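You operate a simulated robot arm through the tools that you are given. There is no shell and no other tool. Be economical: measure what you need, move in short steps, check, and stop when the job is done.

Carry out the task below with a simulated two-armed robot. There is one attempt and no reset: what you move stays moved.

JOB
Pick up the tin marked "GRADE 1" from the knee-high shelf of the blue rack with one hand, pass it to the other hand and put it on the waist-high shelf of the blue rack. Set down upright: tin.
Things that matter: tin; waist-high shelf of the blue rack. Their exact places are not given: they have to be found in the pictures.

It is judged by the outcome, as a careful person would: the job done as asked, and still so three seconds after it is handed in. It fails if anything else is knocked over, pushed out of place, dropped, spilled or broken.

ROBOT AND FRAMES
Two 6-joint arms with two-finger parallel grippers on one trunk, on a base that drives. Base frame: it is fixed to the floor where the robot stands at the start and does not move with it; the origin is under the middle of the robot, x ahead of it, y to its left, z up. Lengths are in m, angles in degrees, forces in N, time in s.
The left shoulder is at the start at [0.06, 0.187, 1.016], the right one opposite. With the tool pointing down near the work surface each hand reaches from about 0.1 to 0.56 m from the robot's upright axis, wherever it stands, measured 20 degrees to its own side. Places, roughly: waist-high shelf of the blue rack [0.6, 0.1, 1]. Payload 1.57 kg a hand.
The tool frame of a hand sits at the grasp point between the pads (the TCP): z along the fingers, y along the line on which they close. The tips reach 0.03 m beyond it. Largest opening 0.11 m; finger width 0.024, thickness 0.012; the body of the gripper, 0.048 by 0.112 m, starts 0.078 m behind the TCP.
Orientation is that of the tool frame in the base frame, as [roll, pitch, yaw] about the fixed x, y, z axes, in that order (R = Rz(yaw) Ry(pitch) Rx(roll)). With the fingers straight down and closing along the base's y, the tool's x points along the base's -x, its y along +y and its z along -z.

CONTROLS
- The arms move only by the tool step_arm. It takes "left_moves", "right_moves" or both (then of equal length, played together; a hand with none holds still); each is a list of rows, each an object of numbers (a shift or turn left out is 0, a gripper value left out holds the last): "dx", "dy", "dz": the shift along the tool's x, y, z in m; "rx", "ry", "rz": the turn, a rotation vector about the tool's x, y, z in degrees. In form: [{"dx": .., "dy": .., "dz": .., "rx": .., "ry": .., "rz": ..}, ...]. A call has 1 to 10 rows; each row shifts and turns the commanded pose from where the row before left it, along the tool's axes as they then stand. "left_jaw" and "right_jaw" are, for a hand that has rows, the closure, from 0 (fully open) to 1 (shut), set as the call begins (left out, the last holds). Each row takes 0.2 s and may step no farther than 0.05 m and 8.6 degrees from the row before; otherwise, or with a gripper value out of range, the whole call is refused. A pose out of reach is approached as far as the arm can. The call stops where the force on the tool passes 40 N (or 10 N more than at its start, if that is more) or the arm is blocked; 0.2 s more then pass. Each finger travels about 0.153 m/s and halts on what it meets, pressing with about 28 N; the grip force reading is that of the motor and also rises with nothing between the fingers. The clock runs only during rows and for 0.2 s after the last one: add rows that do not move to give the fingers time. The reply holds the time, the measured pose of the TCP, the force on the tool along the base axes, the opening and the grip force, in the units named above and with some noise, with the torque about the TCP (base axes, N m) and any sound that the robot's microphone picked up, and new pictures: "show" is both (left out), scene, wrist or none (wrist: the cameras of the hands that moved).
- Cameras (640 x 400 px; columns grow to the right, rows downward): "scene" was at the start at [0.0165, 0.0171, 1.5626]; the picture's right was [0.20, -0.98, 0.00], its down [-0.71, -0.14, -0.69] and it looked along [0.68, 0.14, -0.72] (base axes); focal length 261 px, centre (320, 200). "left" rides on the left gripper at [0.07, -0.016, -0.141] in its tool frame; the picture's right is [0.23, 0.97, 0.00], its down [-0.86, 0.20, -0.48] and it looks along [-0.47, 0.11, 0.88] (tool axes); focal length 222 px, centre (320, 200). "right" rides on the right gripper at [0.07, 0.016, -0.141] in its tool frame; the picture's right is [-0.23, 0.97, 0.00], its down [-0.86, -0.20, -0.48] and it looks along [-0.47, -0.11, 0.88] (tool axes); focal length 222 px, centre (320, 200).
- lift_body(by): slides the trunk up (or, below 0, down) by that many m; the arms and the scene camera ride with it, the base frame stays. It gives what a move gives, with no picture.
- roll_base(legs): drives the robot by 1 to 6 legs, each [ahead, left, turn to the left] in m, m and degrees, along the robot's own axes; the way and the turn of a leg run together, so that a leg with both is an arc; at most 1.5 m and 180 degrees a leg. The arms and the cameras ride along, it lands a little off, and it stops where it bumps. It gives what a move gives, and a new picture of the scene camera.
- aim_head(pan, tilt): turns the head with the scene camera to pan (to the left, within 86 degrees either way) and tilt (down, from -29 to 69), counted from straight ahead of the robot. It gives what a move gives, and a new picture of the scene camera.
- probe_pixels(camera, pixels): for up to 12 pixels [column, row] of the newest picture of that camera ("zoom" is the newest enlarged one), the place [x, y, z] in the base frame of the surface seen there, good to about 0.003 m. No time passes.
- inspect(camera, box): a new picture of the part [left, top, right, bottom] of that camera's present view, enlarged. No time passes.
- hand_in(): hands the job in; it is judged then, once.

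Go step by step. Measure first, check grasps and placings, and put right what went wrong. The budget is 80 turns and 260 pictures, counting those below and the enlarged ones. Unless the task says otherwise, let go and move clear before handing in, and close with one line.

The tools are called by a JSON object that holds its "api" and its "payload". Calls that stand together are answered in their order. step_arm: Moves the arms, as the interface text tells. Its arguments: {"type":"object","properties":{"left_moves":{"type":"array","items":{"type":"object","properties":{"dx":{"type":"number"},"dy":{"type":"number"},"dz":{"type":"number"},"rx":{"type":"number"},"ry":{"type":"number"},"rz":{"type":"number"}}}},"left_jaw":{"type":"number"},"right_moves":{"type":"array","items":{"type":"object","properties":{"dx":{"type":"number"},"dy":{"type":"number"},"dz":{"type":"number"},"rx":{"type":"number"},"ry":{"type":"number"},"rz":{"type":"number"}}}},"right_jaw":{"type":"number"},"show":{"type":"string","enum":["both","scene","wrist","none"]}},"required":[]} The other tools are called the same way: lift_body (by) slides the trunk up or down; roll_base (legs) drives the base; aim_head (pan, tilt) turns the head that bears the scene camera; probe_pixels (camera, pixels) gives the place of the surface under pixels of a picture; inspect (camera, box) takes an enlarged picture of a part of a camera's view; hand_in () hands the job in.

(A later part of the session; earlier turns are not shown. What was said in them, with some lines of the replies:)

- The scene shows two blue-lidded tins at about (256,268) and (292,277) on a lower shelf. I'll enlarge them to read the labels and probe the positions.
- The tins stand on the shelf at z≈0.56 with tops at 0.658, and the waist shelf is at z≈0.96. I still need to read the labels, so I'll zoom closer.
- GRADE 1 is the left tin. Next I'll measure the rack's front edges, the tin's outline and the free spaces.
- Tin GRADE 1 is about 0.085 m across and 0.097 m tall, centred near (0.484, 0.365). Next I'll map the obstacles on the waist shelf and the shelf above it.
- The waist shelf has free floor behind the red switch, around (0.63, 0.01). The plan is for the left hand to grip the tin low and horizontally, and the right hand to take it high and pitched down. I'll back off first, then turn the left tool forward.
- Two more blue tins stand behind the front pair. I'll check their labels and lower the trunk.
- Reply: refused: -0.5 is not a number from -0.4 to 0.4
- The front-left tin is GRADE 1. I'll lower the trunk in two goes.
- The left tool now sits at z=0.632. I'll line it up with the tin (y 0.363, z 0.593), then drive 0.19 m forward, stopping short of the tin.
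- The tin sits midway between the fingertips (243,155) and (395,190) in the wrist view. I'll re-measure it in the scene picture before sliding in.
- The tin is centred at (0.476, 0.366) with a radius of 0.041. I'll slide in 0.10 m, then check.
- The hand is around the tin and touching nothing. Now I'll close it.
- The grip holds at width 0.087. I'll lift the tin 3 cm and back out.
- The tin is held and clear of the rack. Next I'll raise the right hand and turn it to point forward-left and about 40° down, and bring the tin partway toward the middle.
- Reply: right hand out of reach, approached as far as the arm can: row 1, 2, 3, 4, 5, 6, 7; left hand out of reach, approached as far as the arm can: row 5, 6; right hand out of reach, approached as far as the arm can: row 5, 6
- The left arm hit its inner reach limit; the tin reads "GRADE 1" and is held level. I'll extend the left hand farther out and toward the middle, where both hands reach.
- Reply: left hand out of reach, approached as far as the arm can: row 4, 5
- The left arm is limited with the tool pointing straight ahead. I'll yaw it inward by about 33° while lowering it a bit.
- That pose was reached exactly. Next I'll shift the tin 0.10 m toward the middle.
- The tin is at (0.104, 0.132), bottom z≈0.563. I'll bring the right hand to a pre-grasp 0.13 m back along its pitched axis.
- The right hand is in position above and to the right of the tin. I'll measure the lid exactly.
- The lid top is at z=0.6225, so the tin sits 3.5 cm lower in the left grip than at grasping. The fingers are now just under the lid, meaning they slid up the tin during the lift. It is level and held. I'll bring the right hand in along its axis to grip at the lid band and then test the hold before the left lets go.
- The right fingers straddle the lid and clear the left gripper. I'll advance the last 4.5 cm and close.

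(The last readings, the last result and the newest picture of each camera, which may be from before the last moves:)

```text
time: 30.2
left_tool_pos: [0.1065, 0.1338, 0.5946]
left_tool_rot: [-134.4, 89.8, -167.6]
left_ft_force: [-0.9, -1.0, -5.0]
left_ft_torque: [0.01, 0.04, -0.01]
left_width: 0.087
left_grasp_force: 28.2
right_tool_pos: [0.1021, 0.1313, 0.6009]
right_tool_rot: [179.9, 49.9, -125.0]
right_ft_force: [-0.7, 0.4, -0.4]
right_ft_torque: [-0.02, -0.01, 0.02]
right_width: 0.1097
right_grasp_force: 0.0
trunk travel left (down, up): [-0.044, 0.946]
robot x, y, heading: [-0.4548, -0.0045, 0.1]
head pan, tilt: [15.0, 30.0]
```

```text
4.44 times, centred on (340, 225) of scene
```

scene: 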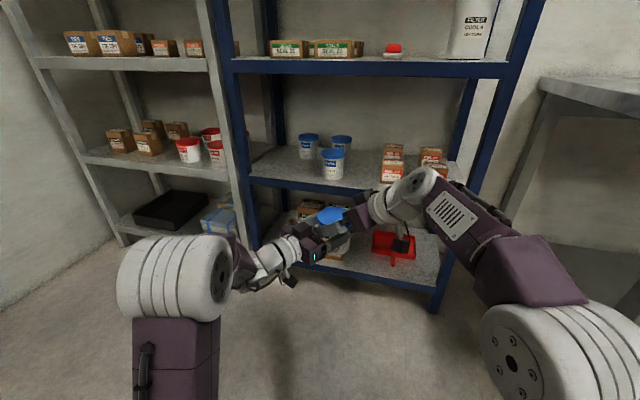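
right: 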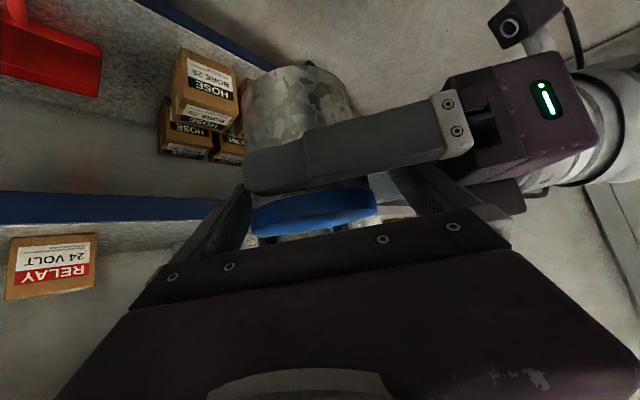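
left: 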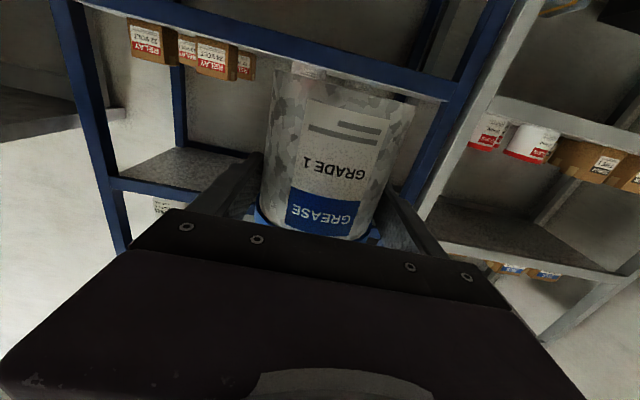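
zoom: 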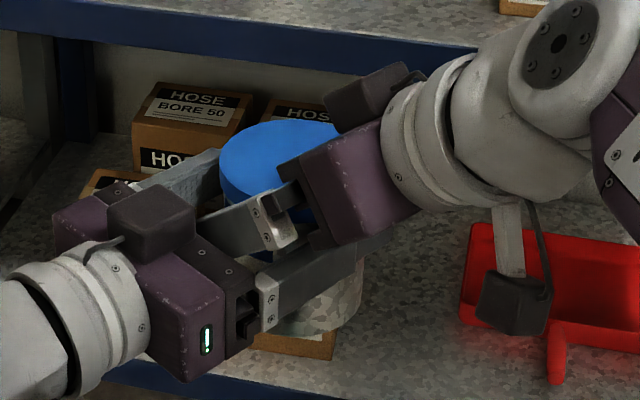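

It is in position with no contact. I'll close the right hand.

{"api": "step_arm", "payload": {"right_moves": [{}, {}, {}, {}], "right_jaw": 1, "show": "none"}}

{"api": "step_arm", "payload": {"right_moves": [{"dx": -0.0046, "dz": -0.0039}, {}, {}], "show": "scene"}}

{"api": "probe_pixels", "payload": {"camera": "scene", "pixels": [[328, 216], [332, 213], [336, 211], [345, 210]]}}

```text
time: 31.2
left_tool_pos: [0.1057, 0.1335, 0.5957]
left_tool_rot: [-98.9, 89.9, -132.1]
left_ft_force: [-23.2, 17.9, 1.9]
left_ft_torque: [-0.42, 0.35, 0.06]
left_width: 0.0872
left_grasp_force: 28.3
right_tool_pos: [0.1029, 0.1297, 0.6021]
right_tool_rot: [-180.0, 50.0, -125.0]
right_ft_force: [22.8, -16.8, -2.3]
right_ft_torque: [0.32, -0.48, -0.18]
right_width: 0.0873
right_grasp_force: 27.8
trunk travel left (down, up): [-0.044, 0.946]
robot x, y, heading: [-0.4599, 0.0026, -0.1]
head pan, tilt: [15.0, 30.0]
```

```text
time: 32.0
left_tool_pos: [0.107, 0.133, 0.5967]
left_tool_rot: [21.3, 89.7, -12.0]
left_ft_force: [-21.2, 13.6, 24.3]
left_ft_torque: [-0.28, 0.04, -0.06]
left_width: 0.0872
left_grasp_force: 28.1
right_tool_pos: [0.1016, 0.1307, 0.6038]
right_tool_rot: [179.9, 49.7, -125.1]
right_ft_force: [20.7, -12.7, -28.0]
right_ft_torque: [0.11, -0.07, -0.06]
right_width: 0.0873
right_grasp_force: 28.1
trunk travel left (down, up): [-0.044, 0.946]
robot x, y, heading: [-0.4541, 0.0011, -0.0]
head pan, tilt: [15.0, 30.0]
```

scene: 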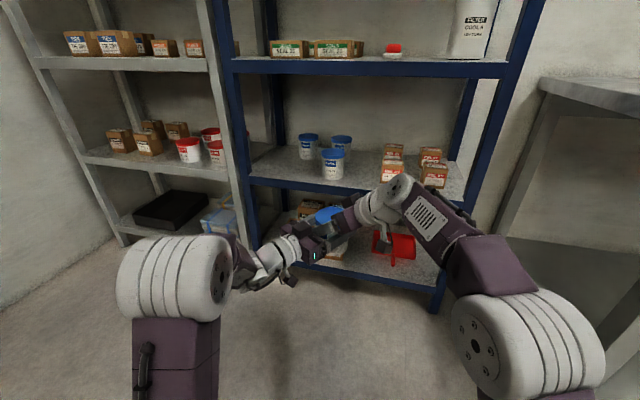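

```text
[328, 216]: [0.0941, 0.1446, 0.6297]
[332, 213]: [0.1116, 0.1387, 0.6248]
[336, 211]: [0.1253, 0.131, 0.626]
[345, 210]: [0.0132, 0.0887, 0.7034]
```

Both hands hold the tin firmly: a 28 N tangential pull made no slip, so friction is good. I'll undo the test lift and open the left hand.

{"api": "step_arm", "payload": {"right_moves": [{"dx": 0.0046, "dz": 0.0039}, {}], "show": "none"}}

{"api": "step_arm", "payload": {"left_moves": [{}, {}, {}], "left_jaw": 0, "show": "both"}}

```text
time: 32.6
left_tool_pos: [0.1065, 0.1329, 0.5939]
left_tool_rot: [-160.6, 89.7, 166.3]
left_ft_force: [-8.1, 13.0, 5.4]
left_ft_torque: [0.4, -0.55, 0.07]
left_width: 0.0877
left_grasp_force: 28.4
right_tool_pos: [0.1022, 0.1307, 0.6019]
right_tool_rot: [-180.0, 50.1, -125.0]
right_ft_force: [8.2, -11.7, -9.0]
right_ft_torque: [-0.55, 0.54, -0.16]
right_width: 0.0872
right_grasp_force: 28.4
trunk travel left (down, up): [-0.044, 0.946]
robot x, y, heading: [-0.461, -0.0002, -0.4]
head pan, tilt: [15.0, 30.0]
```

```text
time: 33.4
left_tool_pos: [0.1067, 0.1337, 0.595]
left_tool_rot: [-136.4, 90.0, -169.5]
left_ft_force: [0.8, -0.2, 0.3]
left_ft_torque: [-0.01, 0.01, 0.02]
left_width: 0.1102
left_grasp_force: 0.0
right_tool_pos: [0.1011, 0.1305, 0.6009]
right_tool_rot: [180.0, 50.0, -125.0]
right_ft_force: [-0.6, -0.4, -4.9]
right_ft_torque: [-0.01, 0.02, 0.01]
right_width: 0.0875
right_grasp_force: 28.3
trunk travel left (down, up): [-0.044, 0.946]
robot x, y, heading: [-0.4563, -0.0005, 0.1]
head pan, tilt: [15.0, 30.0]
```

scene: 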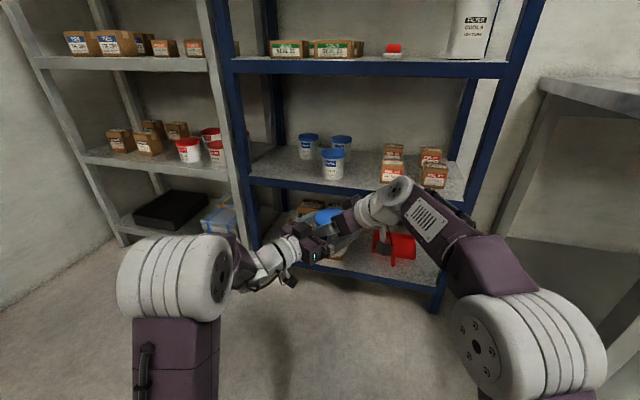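
left: 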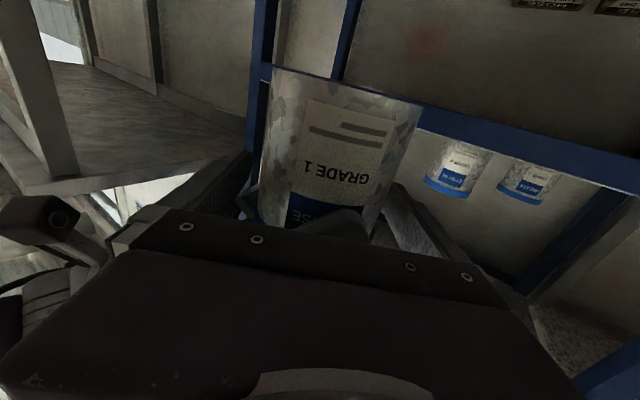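

The right hand now carries the tin's weight (-4.9 N). I'll draw the left hand straight back, then down and away to the left.

{"api": "step_arm", "payload": {"left_moves": [{"dz": -0.03}, {"dz": -0.03}, {"dz": -0.03}, {"dz": -0.02, "dx": 0.02}, {"dx": 0.03}, {"dx": 0.03, "dy": 0.02}, {"dy": 0.04}, {"dy": 0.04}], "show": "scene"}}

{"api": "inspect", "payload": {"camera": "scene", "box": [270, 160, 430, 290]}}

```text
time: 35.2
left_tool_pos: [0.0694, 0.2793, 0.5147]
left_tool_rot: [-138.6, 89.9, -171.7]
left_ft_force: [-0.5, -0.8, 0.0]
left_ft_torque: [-0.01, 0.02, 0.0]
left_width: 0.1099
left_grasp_force: 0.0
right_tool_pos: [0.1014, 0.1306, 0.6009]
right_tool_rot: [-179.9, 49.9, -125.0]
right_ft_force: [-0.1, 0.2, -4.4]
right_ft_torque: [-0.03, 0.0, 0.01]
right_width: 0.0876
right_grasp_force: 27.7
trunk travel left (down, up): [-0.044, 0.946]
robot x, y, heading: [-0.4554, 0.0, -0.0]
head pan, tilt: [15.0, 30.0]
```

scene: 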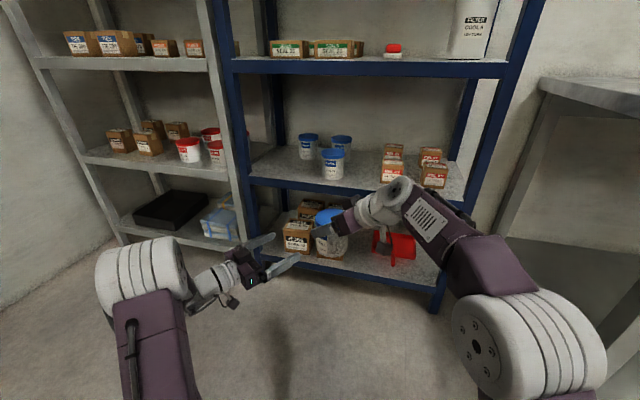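

```text
3.08 times, centred on (350, 225) of scene
```

zoom: 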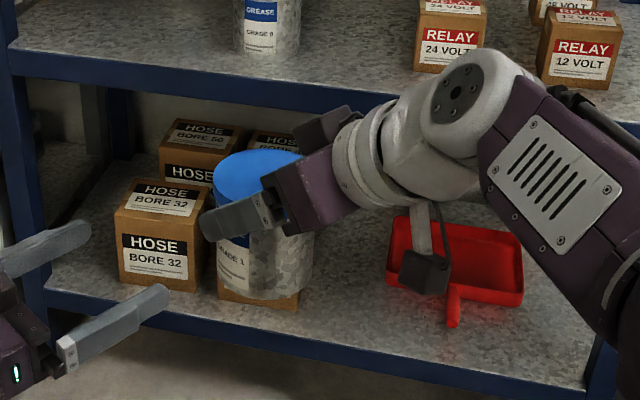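

The tin hangs upright in the right hand and the left is free. I'll shift the right hand to the robot's right and yaw it forward, and return the left hand to its folded pose.

{"api": "step_arm", "payload": {"right_moves": [{"dx": 0.02, "dy": -0.0215, "dz": -0.0235}, {"dx": 0.02, "dy": -0.0215, "dz": -0.0235}, {"dx": 0.02, "dy": -0.0215, "dz": -0.0235}, {"dx": 0.02, "dy": -0.0215, "dz": -0.0235}, {}, {}, {}, {}], "left_moves": [{"rx": -8.3}, {"rx": -8.3}, {"rx": -8.3}, {"rx": -8.3}, {"dx": -0.03, "dy": 0.0125, "dz": -0.011}, {"dx": -0.03, "dy": 0.0125, "dz": -0.011}, {"dx": -0.03, "dy": 0.0125, "dz": -0.011}, {"dx": -0.03, "dy": 0.0125, "dz": -0.011}], "show": "none"}}

{"api": "step_arm", "payload": {"right_moves": [{"rx": 6.02, "rz": 5.05}, {"rx": 6.02, "rz": 5.05}, {"rx": 6.02, "rz": 5.05}, {"rx": 6.02, "rz": 5.05}, {"rx": 6.02, "rz": 5.05}, {"rx": 6.02, "rz": 5.05}, {"rx": 6.02, "rz": 5.05}, {}, {}, {}], "left_moves": [{"dz": -0.015, "ry": 8.5}, {"dz": -0.015, "ry": 8.5}, {"dz": -0.015, "ry": 8.5}, {"dz": -0.015, "ry": 8.5}, {"dz": -0.015, "ry": 8.5}, {"dz": -0.01, "dx": 0.01, "ry": 8.5}, {"dz": -0.01, "dx": 0.01, "ry": 8.5}, {"dx": 0.02, "ry": 8.5}, {"dx": 0.02, "ry": 8.5}, {"dx": 0.02, "ry": 8.5}], "show": "both"}}

```text
time: 37.0
left_tool_pos: [0.0278, 0.3373, 0.6512]
left_tool_rot: [180.0, 89.9, 180.0]
left_ft_force: [-0.4, -0.2, -0.3]
left_ft_torque: [0.01, 0.01, -0.02]
left_width: 0.11
left_grasp_force: 0.0
left hand out of reach, approached as far as the arm can: row 4
right_tool_pos: [0.1038, -0.0174, 0.5988]
right_tool_rot: [179.9, 50.0, -125.0]
right_ft_force: [0.3, 0.6, -4.4]
right_ft_torque: [-0.06, -0.02, -0.02]
right_width: 0.0874
right_grasp_force: 28.3
trunk travel left (down, up): [-0.044, 0.946]
robot x, y, heading: [-0.4592, -0.0007, 0.0]
head pan, tilt: [15.0, 30.0]
```

```text
time: 39.2
left_tool_pos: [-0.126, 0.3389, 0.6489]
left_tool_rot: [-180.0, 4.8, -179.9]
left_ft_force: [0.3, -0.2, 0.0]
left_ft_torque: [-0.01, 0.0, -0.01]
left_width: 0.11
left_grasp_force: 0.1
right_tool_pos: [0.1013, -0.0198, 0.6]
right_tool_rot: [-179.9, 50.0, -179.9]
right_ft_force: [-0.6, -0.4, -4.5]
right_ft_torque: [0.01, 0.02, -0.03]
right_width: 0.0877
right_grasp_force: 27.7
trunk travel left (down, up): [-0.044, 0.946]
robot x, y, heading: [-0.4618, 0.0032, -0.3]
head pan, tilt: [15.0, 30.0]
```

scene: 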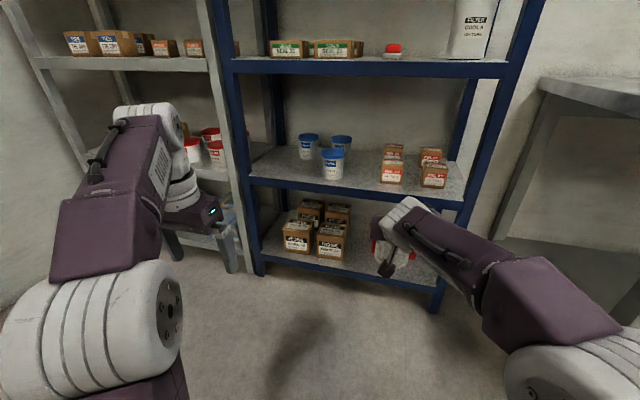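
right: 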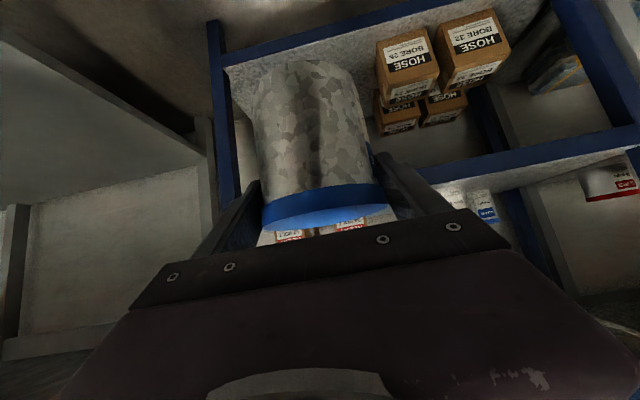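
left: 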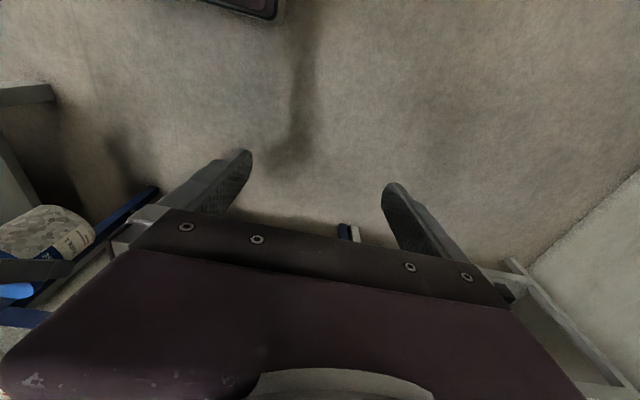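

All is well and the right hand faces forward with the tin. I'll raise the trunk by 0.5 m, then look.

{"api": "lift_body", "payload": {"by": 0.4}}

{"api": "lift_body", "payload": {"by": 0.1}}

{"api": "aim_head", "payload": {"pan": 0, "tilt": 30}}

```text
time: 43.1
left_tool_pos: [-0.1249, 0.3389, 1.05]
left_tool_rot: [179.9, 4.9, -180.0]
left_ft_force: [-0.4, -0.9, -0.4]
left_ft_torque: [0.01, 0.0, 0.01]
left_width: 0.1102
left_grasp_force: 0.0
right_tool_pos: [0.1014, -0.0206, 1.0005]
right_tool_rot: [-180.0, 50.0, -179.9]
right_ft_force: [0.0, -0.4, -5.2]
right_ft_torque: [-0.02, 0.01, -0.02]
right_width: 0.0873
right_grasp_force: 27.7
trunk travel left (down, up): [-0.444, 0.546]
robot x, y, heading: [-0.4607, -0.0006, 0.2]
head pan, tilt: [15.0, 30.0]
```

```text
time: 44.4
left_tool_pos: [-0.1254, 0.3383, 1.15]
left_tool_rot: [180.0, 4.9, -180.0]
left_ft_force: [0.1, -0.1, 0.9]
left_ft_torque: [0.0, 0.04, 0.01]
left_width: 0.1102
left_grasp_force: 0.0
right_tool_pos: [0.101, -0.0199, 1.0991]
right_tool_rot: [179.9, 49.9, -179.9]
right_ft_force: [-0.4, -0.3, -3.9]
right_ft_torque: [0.02, -0.01, -0.01]
right_width: 0.0875
right_grasp_force: 27.7
trunk travel left (down, up): [-0.544, 0.446]
robot x, y, heading: [-0.4616, 0.0003, -0.0]
head pan, tilt: [15.0, 30.0]
```

```text
time: 45.2
left_tool_pos: [-0.1256, 0.3391, 1.1505]
left_tool_rot: [180.0, 4.9, 180.0]
left_ft_force: [0.3, 0.0, 0.7]
left_ft_torque: [-0.01, 0.02, 0.01]
left_width: 0.1103
left_grasp_force: 0.0
right_tool_pos: [0.1015, -0.0195, 1.1007]
right_tool_rot: [-180.0, 50.0, -179.9]
right_ft_force: [-0.1, 1.0, -4.0]
right_ft_torque: [-0.03, 0.01, -0.03]
right_width: 0.0874
right_grasp_force: 27.8
trunk travel left (down, up): [-0.544, 0.446]
robot x, y, heading: [-0.4586, -0.0008, -0.1]
head pan, tilt: [0.0, 30.0]
```

scene: 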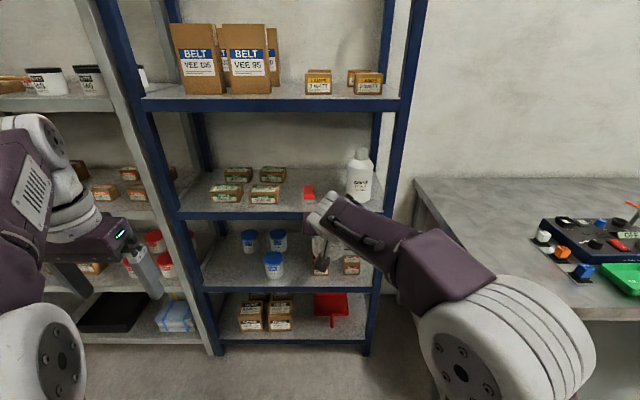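

The right forearm hides the tin from the head camera. I'll probe the arm's highest points against the shelf above and check the waist-shelf layout again.

{"api": "probe_pixels", "payload": {"camera": "scene", "pixels": [[330, 196], [345, 197], [370, 212], [430, 232], [312, 215], [270, 98], [270, 110], [303, 190], [313, 190], [308, 200], [349, 190], [269, 200]]}}

{"api": "inspect", "payload": {"camera": "scene", "box": [200, 80, 420, 220]}}

{"api": "inspect", "payload": {"camera": "right", "box": [0, 0, 640, 400]}}

```text
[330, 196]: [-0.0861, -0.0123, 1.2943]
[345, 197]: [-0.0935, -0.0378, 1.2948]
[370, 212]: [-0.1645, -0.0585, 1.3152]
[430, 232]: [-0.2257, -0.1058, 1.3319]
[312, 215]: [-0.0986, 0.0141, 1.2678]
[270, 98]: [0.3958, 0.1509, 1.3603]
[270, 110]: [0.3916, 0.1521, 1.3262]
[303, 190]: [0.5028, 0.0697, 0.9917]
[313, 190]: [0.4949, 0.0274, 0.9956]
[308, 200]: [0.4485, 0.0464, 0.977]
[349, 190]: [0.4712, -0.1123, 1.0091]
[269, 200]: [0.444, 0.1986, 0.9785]
```

```text
2.86 times, centred on (310, 150) of scene
```

zoom: 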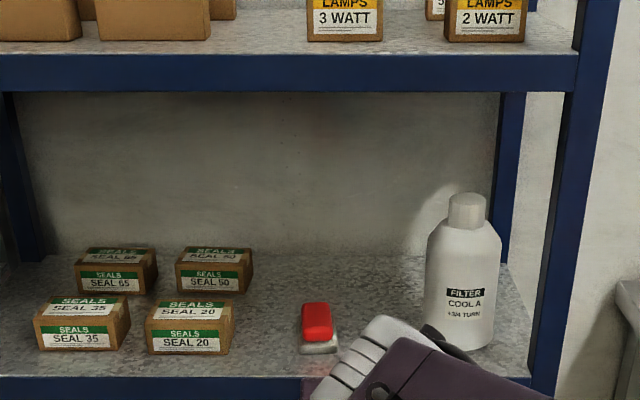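

```text
1.00 times, centred on (320, 200) of right (not enlarged: the box is as wide or as high as the picture)
```

zoom: 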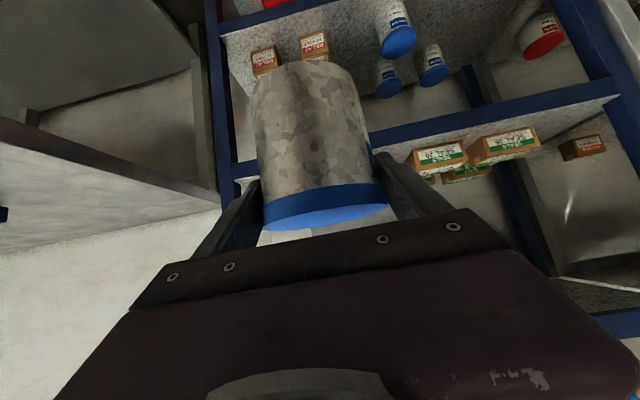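

The tin is steady. I'll measure its bottom edge in the right wrist camera to set the placing height.

{"api": "probe_pixels", "payload": {"camera": "right", "pixels": [[300, 64], [330, 66], [265, 85], [345, 75], [320, 215], [290, 212], [360, 205], [320, 190]]}}

```text
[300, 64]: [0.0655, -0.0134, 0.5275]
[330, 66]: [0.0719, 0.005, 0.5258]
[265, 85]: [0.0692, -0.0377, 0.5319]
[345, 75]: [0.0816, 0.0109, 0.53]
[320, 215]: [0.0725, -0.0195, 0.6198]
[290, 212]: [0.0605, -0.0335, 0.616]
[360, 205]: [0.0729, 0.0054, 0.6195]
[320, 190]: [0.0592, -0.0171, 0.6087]
```

The tin is level with its bottom 0.076 below the TCP, so the placing TCP height is about 1.038. I'll lower the trunk 1 cm and drive in 0.40 m, with the tin passing between the switch and the bottle.

{"api": "lift_body", "payload": {"by": -0.01}}

{"api": "roll_base", "payload": {"legs": [[0.27, 0, 0]]}}

{"api": "step_arm", "payload": {"right_moves": [{}], "show": "wrist"}}

```text
time: 45.8
left_tool_pos: [-0.1244, 0.3384, 1.1394]
left_tool_rot: [-179.9, 5.0, -179.9]
left_ft_force: [0.6, -0.1, 0.5]
left_ft_torque: [0.04, 0.02, -0.01]
left_width: 0.1097
left_grasp_force: 0.0
right_tool_pos: [0.1013, -0.0208, 1.0919]
right_tool_rot: [180.0, 50.0, -179.9]
right_ft_force: [0.2, 0.5, -4.9]
right_ft_torque: [-0.03, 0.03, -0.02]
right_width: 0.0875
right_grasp_force: 28.1
trunk travel left (down, up): [-0.534, 0.456]
robot x, y, heading: [-0.4579, -0.0035, -0.1]
head pan, tilt: [0.0, 30.0]
```

```text
time: 47.6
left_tool_pos: [0.1421, 0.3379, 1.1395]
left_tool_rot: [180.0, 4.9, -179.9]
left_ft_force: [-0.1, 0.2, 0.2]
left_ft_torque: [-0.01, 0.01, 0.0]
left_width: 0.1099
left_grasp_force: 0.1
right_tool_pos: [0.3677, -0.0217, 1.0911]
right_tool_rot: [-180.0, 50.0, -180.0]
right_ft_force: [0.4, -0.4, -4.5]
right_ft_torque: [0.0, 0.01, 0.02]
right_width: 0.0873
right_grasp_force: 28.2
trunk travel left (down, up): [-0.534, 0.456]
robot x, y, heading: [-0.1919, 0.0006, -0.2]
head pan, tilt: [0.0, 30.0]
```

scene: 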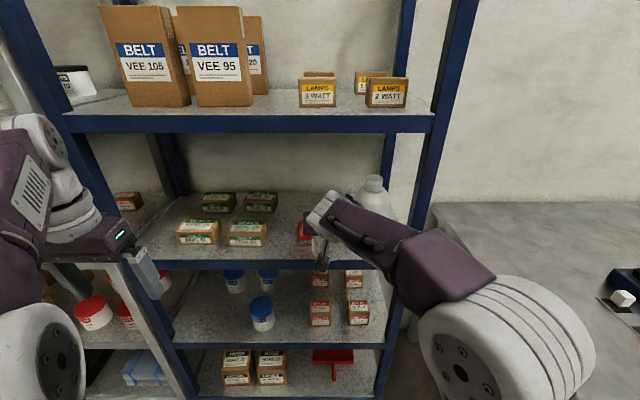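

```text
time: 48.0
left_tool_pos: [0.1413, 0.3386, 1.1406]
left_tool_rot: [179.9, 5.0, 180.0]
left_ft_force: [0.5, -0.4, -0.1]
left_ft_torque: [-0.04, -0.01, -0.01]
left_width: 0.1102
left_grasp_force: 0.0
right_tool_pos: [0.3667, -0.0208, 1.0909]
right_tool_rot: [-179.8, 49.9, 180.0]
right_ft_force: [-0.1, 0.7, -4.4]
right_ft_torque: [-0.02, 0.0, 0.0]
right_width: 0.0876
right_grasp_force: 27.8
trunk travel left (down, up): [-0.534, 0.456]
robot x, y, heading: [-0.1951, -0.0007, -0.2]
head pan, tilt: [0.0, 30.0]
```

right: 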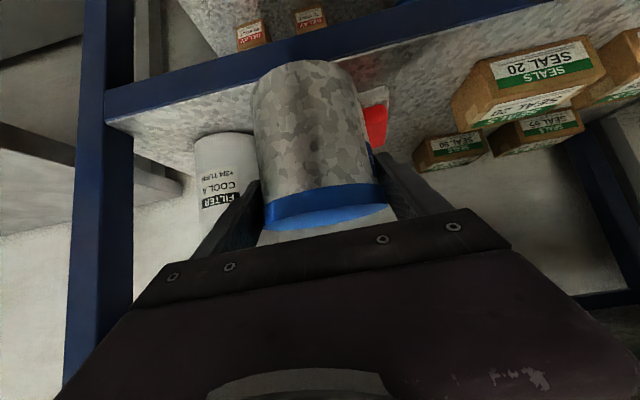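

The bottle is at (225,170) left of the tin and the red switch at (378,125) right of it in the wrist view. I'll measure their near edges.

{"api": "probe_pixels", "payload": {"camera": "right", "pixels": [[252, 140], [252, 165], [225, 136], [200, 150], [368, 110], [388, 90], [388, 120], [378, 150], [362, 100]]}}

{"api": "inspect", "payload": {"camera": "right", "box": [170, 40, 430, 210]}}

```text
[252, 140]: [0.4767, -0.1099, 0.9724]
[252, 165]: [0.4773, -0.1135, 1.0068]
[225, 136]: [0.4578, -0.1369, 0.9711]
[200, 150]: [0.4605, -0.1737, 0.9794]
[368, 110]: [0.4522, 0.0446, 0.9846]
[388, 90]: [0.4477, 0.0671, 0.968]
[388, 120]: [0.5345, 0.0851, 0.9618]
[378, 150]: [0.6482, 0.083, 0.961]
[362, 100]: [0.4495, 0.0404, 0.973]
```

```text
2.35 times, centred on (300, 125) of right
```

zoom: 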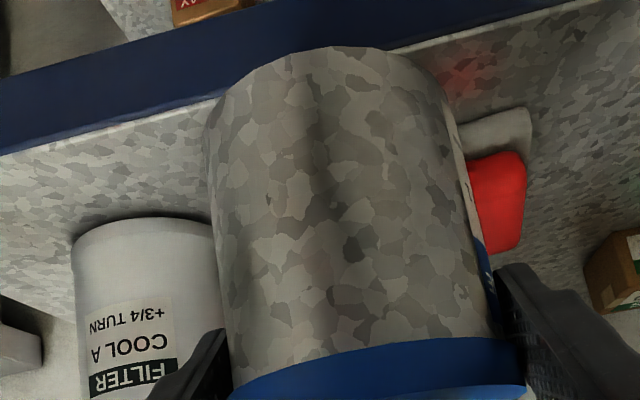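

The bottle's near side is at y≈-0.10 and the switch's top is at about 0.997, below the tin's bottom (1.015). I'll shift 1 cm left for margin and drive 0.15 m more.

{"api": "step_arm", "payload": {"right_moves": [{"dy": 0.01}, {}], "show": "none"}}

{"api": "roll_base", "payload": {"legs": [[0.15, 0, 0]]}}

{"api": "step_arm", "payload": {"right_moves": [{}], "show": "wrist"}}

```text
time: 48.6
left_tool_pos: [0.1414, 0.3375, 1.1402]
left_tool_rot: [-180.0, 5.0, 180.0]
left_ft_force: [-0.8, -0.6, 0.8]
left_ft_torque: [0.0, 0.03, 0.01]
left_width: 0.1099
left_grasp_force: 0.0
right_tool_pos: [0.3675, -0.0117, 1.0914]
right_tool_rot: [180.0, 50.0, -180.0]
right_ft_force: [-0.5, -0.2, -4.8]
right_ft_torque: [0.0, 0.01, 0.01]
right_width: 0.0875
right_grasp_force: 27.7
trunk travel left (down, up): [-0.534, 0.456]
robot x, y, heading: [-0.1938, -0.0002, -0.0]
head pan, tilt: [0.0, 30.0]
```

```text
time: 50.0
left_tool_pos: [0.2918, 0.3379, 1.1405]
left_tool_rot: [-180.0, 5.0, 180.0]
left_ft_force: [0.4, 0.3, 1.1]
left_ft_torque: [0.03, 0.0, -0.01]
left_width: 0.1101
left_grasp_force: 0.1
right_tool_pos: [0.5157, -0.0124, 1.0905]
right_tool_rot: [179.9, 50.0, 180.0]
right_ft_force: [0.9, -0.4, -4.1]
right_ft_torque: [-0.04, 0.01, -0.01]
right_width: 0.0872
right_grasp_force: 28.1
trunk travel left (down, up): [-0.534, 0.456]
robot x, y, heading: [-0.0415, 0.0008, 0.1]
head pan, tilt: [0.0, 30.0]
```

scene: 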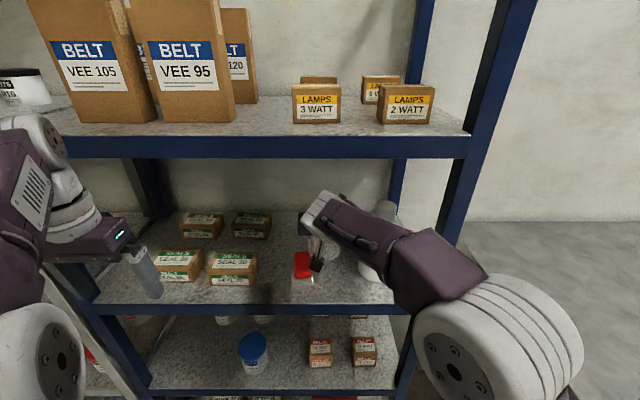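

```text
time: 50.4
left_tool_pos: [0.2902, 0.3375, 1.1409]
left_tool_rot: [180.0, 5.0, 180.0]
left_ft_force: [-0.9, -0.3, -0.9]
left_ft_torque: [-0.04, -0.01, 0.02]
left_width: 0.1101
left_grasp_force: 0.0
right_tool_pos: [0.5154, -0.0109, 1.0916]
right_tool_rot: [-180.0, 50.0, 180.0]
right_ft_force: [-0.1, 0.6, -4.9]
right_ft_torque: [0.02, 0.02, -0.03]
right_width: 0.0875
right_grasp_force: 28.0
trunk travel left (down, up): [-0.534, 0.456]
robot x, y, heading: [-0.0434, 0.0018, -0.2]
head pan, tilt: [0.0, 30.0]
```

right: 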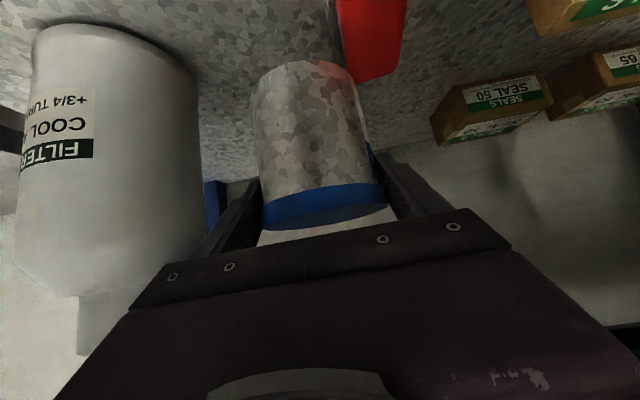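

The tin is clear between the bottle and the switch. I'll extend 0.11 m horizontally to x≈0.625.

{"api": "step_arm", "payload": {"right_moves": [{"dx": -0.0177, "dz": 0.0211}, {"dx": -0.0177, "dz": 0.0211}, {"dx": -0.0177, "dz": 0.0211}, {"dx": -0.0177, "dz": 0.0211}, {}], "show": "both"}}

```text
time: 51.6
left_tool_pos: [0.2914, 0.3366, 1.1401]
left_tool_rot: [180.0, 5.0, -179.9]
left_ft_force: [-0.8, 0.0, -0.2]
left_ft_torque: [0.01, -0.02, 0.0]
left_width: 0.11
left_grasp_force: 0.1
right_tool_pos: [0.6268, -0.0118, 1.0925]
right_tool_rot: [-180.0, 50.1, -180.0]
right_ft_force: [-0.5, -1.0, -3.8]
right_ft_torque: [-0.02, 0.01, 0.0]
right_width: 0.0877
right_grasp_force: 28.8
trunk travel left (down, up): [-0.534, 0.456]
robot x, y, heading: [-0.0436, 0.0029, 0.2]
head pan, tilt: [0.0, 30.0]
```

scene: 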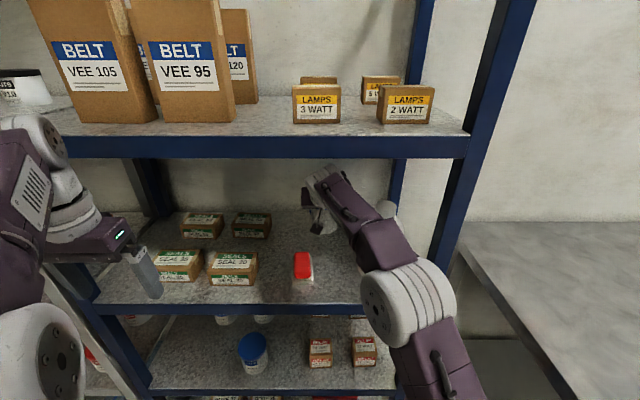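
right: 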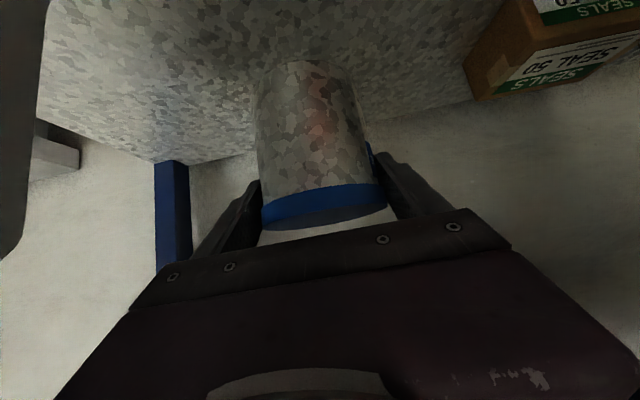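

The forearm now runs close to the bottle at (385,212). I'll measure that clearance before lowering.

{"api": "probe_pixels", "payload": {"camera": "scene", "pixels": [[387, 205], [392, 212], [365, 205], [378, 222], [400, 235], [410, 250], [350, 185], [375, 230], [385, 270], [420, 300]]}}

{"api": "inspect", "payload": {"camera": "scene", "box": [280, 140, 460, 310]}}

```text
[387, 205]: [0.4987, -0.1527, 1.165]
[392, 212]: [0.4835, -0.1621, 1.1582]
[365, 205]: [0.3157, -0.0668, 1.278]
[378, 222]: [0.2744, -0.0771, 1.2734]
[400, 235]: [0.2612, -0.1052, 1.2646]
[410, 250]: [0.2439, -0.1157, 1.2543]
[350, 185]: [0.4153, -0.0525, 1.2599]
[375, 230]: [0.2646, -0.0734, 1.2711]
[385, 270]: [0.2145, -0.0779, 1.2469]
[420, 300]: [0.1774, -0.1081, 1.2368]
```

```text
2.35 times, centred on (370, 225) of scene
```

zoom: 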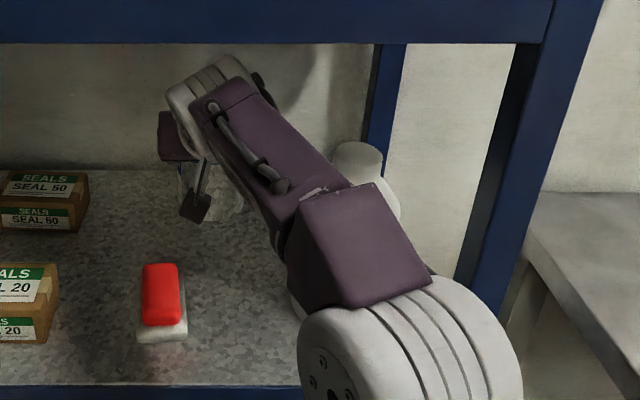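

The cap is at (0.50, -0.153) with its top at 1.165, and the forearm stays about 3 cm to the left of it. A pure vertical descent is therefore safe. I'll lower the trunk 0.048 m, then finish with small arm steps.

{"api": "lift_body", "payload": {"by": -0.048}}

{"api": "step_arm", "payload": {"right_moves": [{"dx": 0.0023, "dz": 0.0019}, {}, {}], "show": "wrist"}}

{"api": "probe_pixels", "payload": {"camera": "right", "pixels": [[300, 62], [330, 64], [265, 80], [290, 50], [300, 205], [350, 200]]}}

```text
time: 52.5
left_tool_pos: [0.2909, 0.3387, 1.0925]
left_tool_rot: [180.0, 5.1, 180.0]
left_ft_force: [-0.3, 0.2, -0.8]
left_ft_torque: [-0.03, 0.0, 0.01]
left_width: 0.1101
left_grasp_force: 0.0
right_tool_pos: [0.6274, -0.0106, 1.0443]
right_tool_rot: [180.0, 50.0, -180.0]
right_ft_force: [0.2, 0.5, -4.3]
right_ft_torque: [0.03, 0.04, 0.02]
right_width: 0.087
right_grasp_force: 27.8
trunk travel left (down, up): [-0.486, 0.504]
robot x, y, heading: [-0.043, -0.0015, -0.1]
head pan, tilt: [0.0, 30.0]
```

```text
time: 53.3
left_tool_pos: [0.292, 0.3375, 1.0926]
left_tool_rot: [180.0, 5.1, 180.0]
left_ft_force: [1.0, 1.0, 1.2]
left_ft_torque: [0.0, 0.01, 0.0]
left_width: 0.1098
left_grasp_force: 0.2
right_tool_pos: [0.6285, -0.0107, 1.0396]
right_tool_rot: [-180.0, 49.9, -180.0]
right_ft_force: [1.4, 0.4, -4.4]
right_ft_torque: [-0.01, 0.05, 0.0]
right_width: 0.0874
right_grasp_force: 28.3
trunk travel left (down, up): [-0.486, 0.504]
robot x, y, heading: [-0.0407, 0.0001, 0.2]
head pan, tilt: [0.0, 30.0]
```

right: 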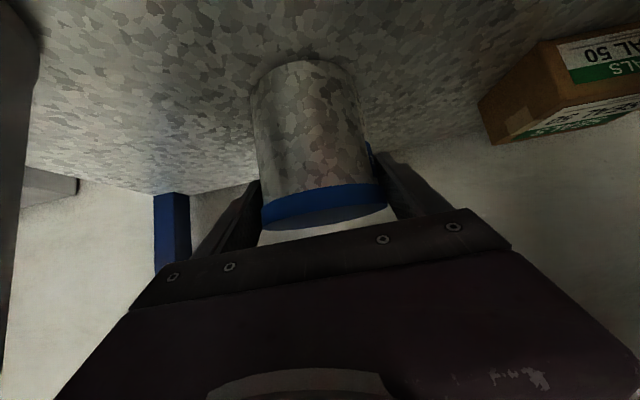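

```text
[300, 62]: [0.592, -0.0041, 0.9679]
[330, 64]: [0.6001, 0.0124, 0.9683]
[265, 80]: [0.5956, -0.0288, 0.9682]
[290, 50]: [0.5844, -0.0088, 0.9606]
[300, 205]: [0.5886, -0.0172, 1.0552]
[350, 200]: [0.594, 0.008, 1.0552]
```

The tin's bottom is about 4 mm above the shelf. I'll step down and watch the force.

{"api": "step_arm", "payload": {"right_moves": [{"dx": 0.00153, "dz": 0.00129}, {"dx": 0.00077, "dz": 0.00064}, {}], "show": "none"}}

{"api": "step_arm", "payload": {"right_moves": [{"dx": 0.00077, "dz": 0.00064}, {}], "show": "none"}}

```text
time: 54.1
left_tool_pos: [0.2924, 0.3382, 1.0921]
left_tool_rot: [180.0, 5.0, -180.0]
left_ft_force: [0.2, -0.8, -1.8]
left_ft_torque: [-0.01, -0.01, 0.02]
left_width: 0.1097
left_grasp_force: 0.1
right_tool_pos: [0.6291, -0.0112, 1.0381]
right_tool_rot: [179.9, 49.9, -179.9]
right_ft_force: [-0.6, 0.6, -3.9]
right_ft_torque: [-0.03, -0.01, 0.03]
right_width: 0.0872
right_grasp_force: 28.1
trunk travel left (down, up): [-0.486, 0.504]
robot x, y, heading: [-0.0441, 0.0003, -0.0]
head pan, tilt: [0.0, 30.0]
```

```text
time: 54.7
left_tool_pos: [0.2915, 0.3375, 1.0921]
left_tool_rot: [-179.9, 4.9, 180.0]
left_ft_force: [0.2, -0.1, 0.1]
left_ft_torque: [0.01, -0.01, 0.01]
left_width: 0.1102
left_grasp_force: 0.0
right_tool_pos: [0.6271, -0.0105, 1.0363]
right_tool_rot: [-180.0, 50.0, 180.0]
right_ft_force: [0.3, -0.9, -1.6]
right_ft_torque: [-0.05, -0.11, -0.02]
right_width: 0.0871
right_grasp_force: 28.0
trunk travel left (down, up): [-0.486, 0.504]
robot x, y, heading: [-0.0378, -0.0022, -0.1]
head pan, tilt: [0.0, 30.0]
```

The load dropped to -1.6 N, so contact has begun. I'll go one more half-millimetre, then release.

{"api": "step_arm", "payload": {"right_moves": [{"dx": 0.0005, "dz": 0.0004}, {}], "show": "none"}}

{"api": "step_arm", "payload": {"right_moves": [{}, {}, {}], "right_jaw": 0, "show": "wrist"}}

```text
time: 55.3
left_tool_pos: [0.2903, 0.3378, 1.092]
left_tool_rot: [180.0, 5.1, -180.0]
left_ft_force: [-0.1, 0.0, 0.4]
left_ft_torque: [-0.02, -0.01, 0.0]
left_width: 0.11
left_grasp_force: 0.0
right_tool_pos: [0.6274, -0.0114, 1.0367]
right_tool_rot: [180.0, 50.1, 180.0]
right_ft_force: [2.0, 0.1, 2.4]
right_ft_torque: [0.03, -0.44, -0.01]
right_width: 0.0872
right_grasp_force: 28.3
trunk travel left (down, up): [-0.486, 0.504]
robot x, y, heading: [-0.0392, 0.0023, 0.0]
head pan, tilt: [0.0, 30.0]
```

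```text
time: 56.1
left_tool_pos: [0.2903, 0.3379, 1.0917]
left_tool_rot: [-179.9, 4.9, 180.0]
left_ft_force: [-0.1, 0.3, 0.2]
left_ft_torque: [-0.02, -0.01, 0.0]
left_width: 0.1102
left_grasp_force: 0.1
right_tool_pos: [0.6269, -0.0114, 1.0359]
right_tool_rot: [-179.9, 50.0, 180.0]
right_ft_force: [0.3, -0.2, -0.3]
right_ft_torque: [-0.01, -0.04, 0.0]
right_width: 0.1102
right_grasp_force: 0.2
trunk travel left (down, up): [-0.486, 0.504]
robot x, y, heading: [-0.0412, 0.0011, 0.1]
head pan, tilt: [0.0, 30.0]
```

right: 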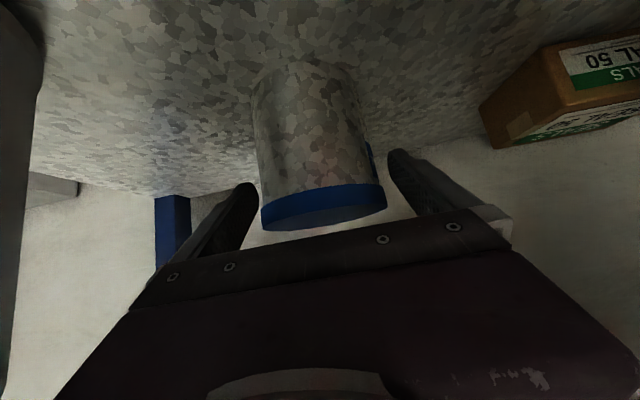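

The tin stands free, with both pads clear. I'll back out along the finger axis, then horizontally.

{"api": "step_arm", "payload": {"right_moves": [{"dz": -0.02}, {"dz": -0.02}, {"dz": -0.02}, {"dx": 0.0177, "dz": -0.0211}, {"dx": 0.0177, "dz": -0.0211}, {"dx": 0.0177, "dz": -0.0211}], "show": "both"}}

```text
time: 57.5
left_tool_pos: [0.2908, 0.3378, 1.0926]
left_tool_rot: [180.0, 5.1, 179.9]
left_ft_force: [-0.4, -0.3, 0.2]
left_ft_torque: [-0.01, -0.01, 0.0]
left_width: 0.11
left_grasp_force: 0.0
right_tool_pos: [0.4976, -0.0099, 1.0771]
right_tool_rot: [-179.9, 50.0, -179.9]
right_ft_force: [-0.4, -0.2, -0.1]
right_ft_torque: [-0.02, -0.06, 0.0]
right_width: 0.1097
right_grasp_force: 0.1
trunk travel left (down, up): [-0.486, 0.504]
robot x, y, heading: [-0.0407, -0.0009, 0.3]
head pan, tilt: [0.0, 30.0]
```

scene: 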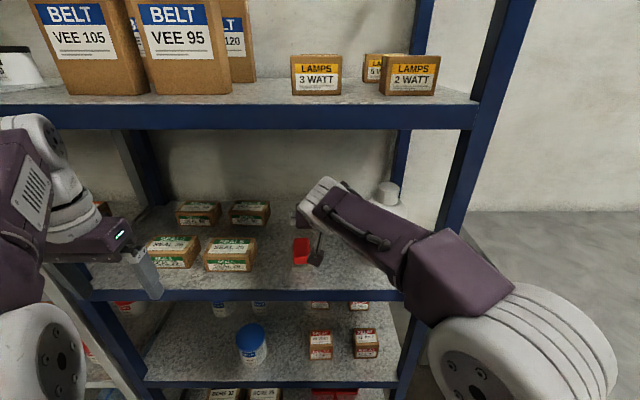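
right: 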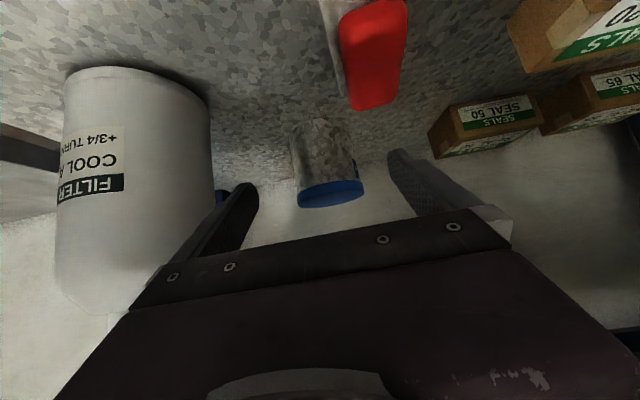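

The tin stands alone at (327,165), upright, and the hand is clear of it. I'll drive the base back and check the whole rack.

{"api": "roll_base", "payload": {"legs": [[-0.4, 0, 0]]}}

{"api": "inspect", "payload": {"camera": "scene", "box": [140, 80, 460, 380]}}

{"api": "inspect", "payload": {"camera": "right", "box": [160, 0, 560, 250]}}

```text
time: 60.0
left_tool_pos: [-0.105, 0.3382, 1.0918]
left_tool_rot: [180.0, 5.1, -179.7]
left_ft_force: [-0.8, -0.8, 0.2]
left_ft_torque: [0.02, -0.01, 0.01]
left_width: 0.1101
left_grasp_force: 0.0
right_tool_pos: [0.1042, -0.01, 1.0759]
right_tool_rot: [180.0, 50.0, -179.8]
right_ft_force: [-0.4, 0.0, -0.1]
right_ft_torque: [-0.02, -0.01, -0.01]
right_width: 0.1097
right_grasp_force: 0.0
trunk travel left (down, up): [-0.486, 0.504]
robot x, y, heading: [-0.4339, -0.0018, -0.0]
head pan, tilt: [0.0, 30.0]
```

scene: 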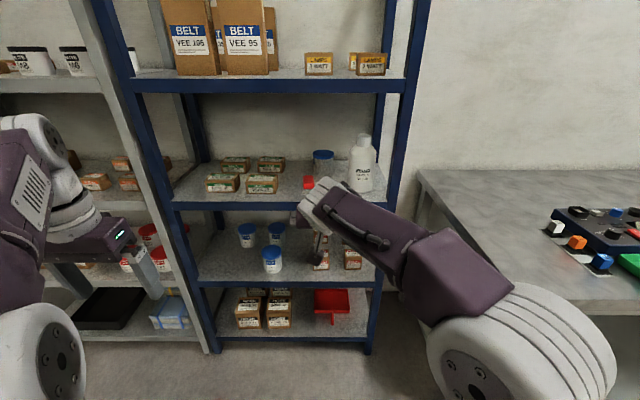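

```text
1.33 times, centred on (300, 230) of scene
```

zoom: 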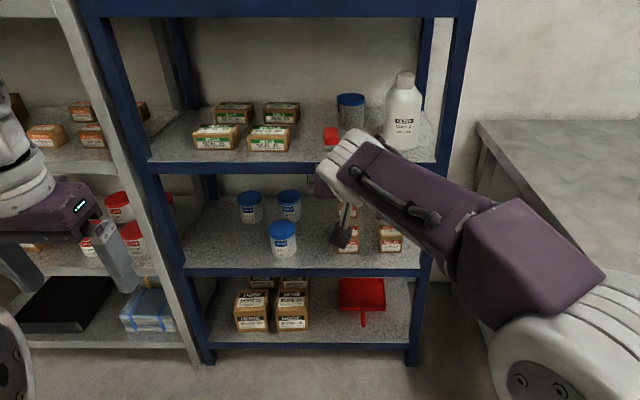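

```text
1.60 times, centred on (360, 125) of right
```

zoom: 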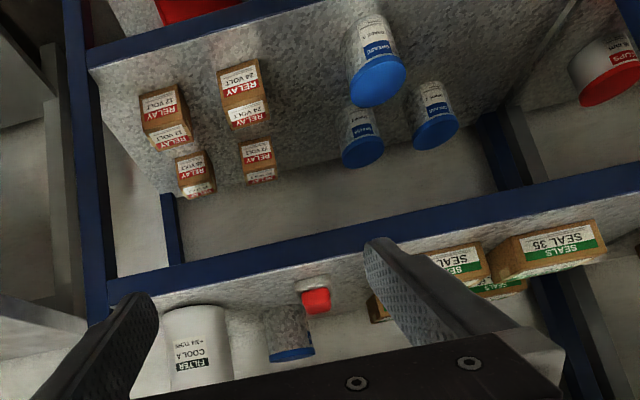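

The tin stands upright on the waist-high shelf at (323,162), and everything else on the rack is where it was. Both hands are clear, so I'm handing in.

{"api": "hand_in", "payload": {}}

```text
The job is handed in.
```

The GRADE 1 tin was picked up by the left hand, passed to the right hand, and now stands upright on the waist-high shelf of the blue rack, with nothing else disturbed.
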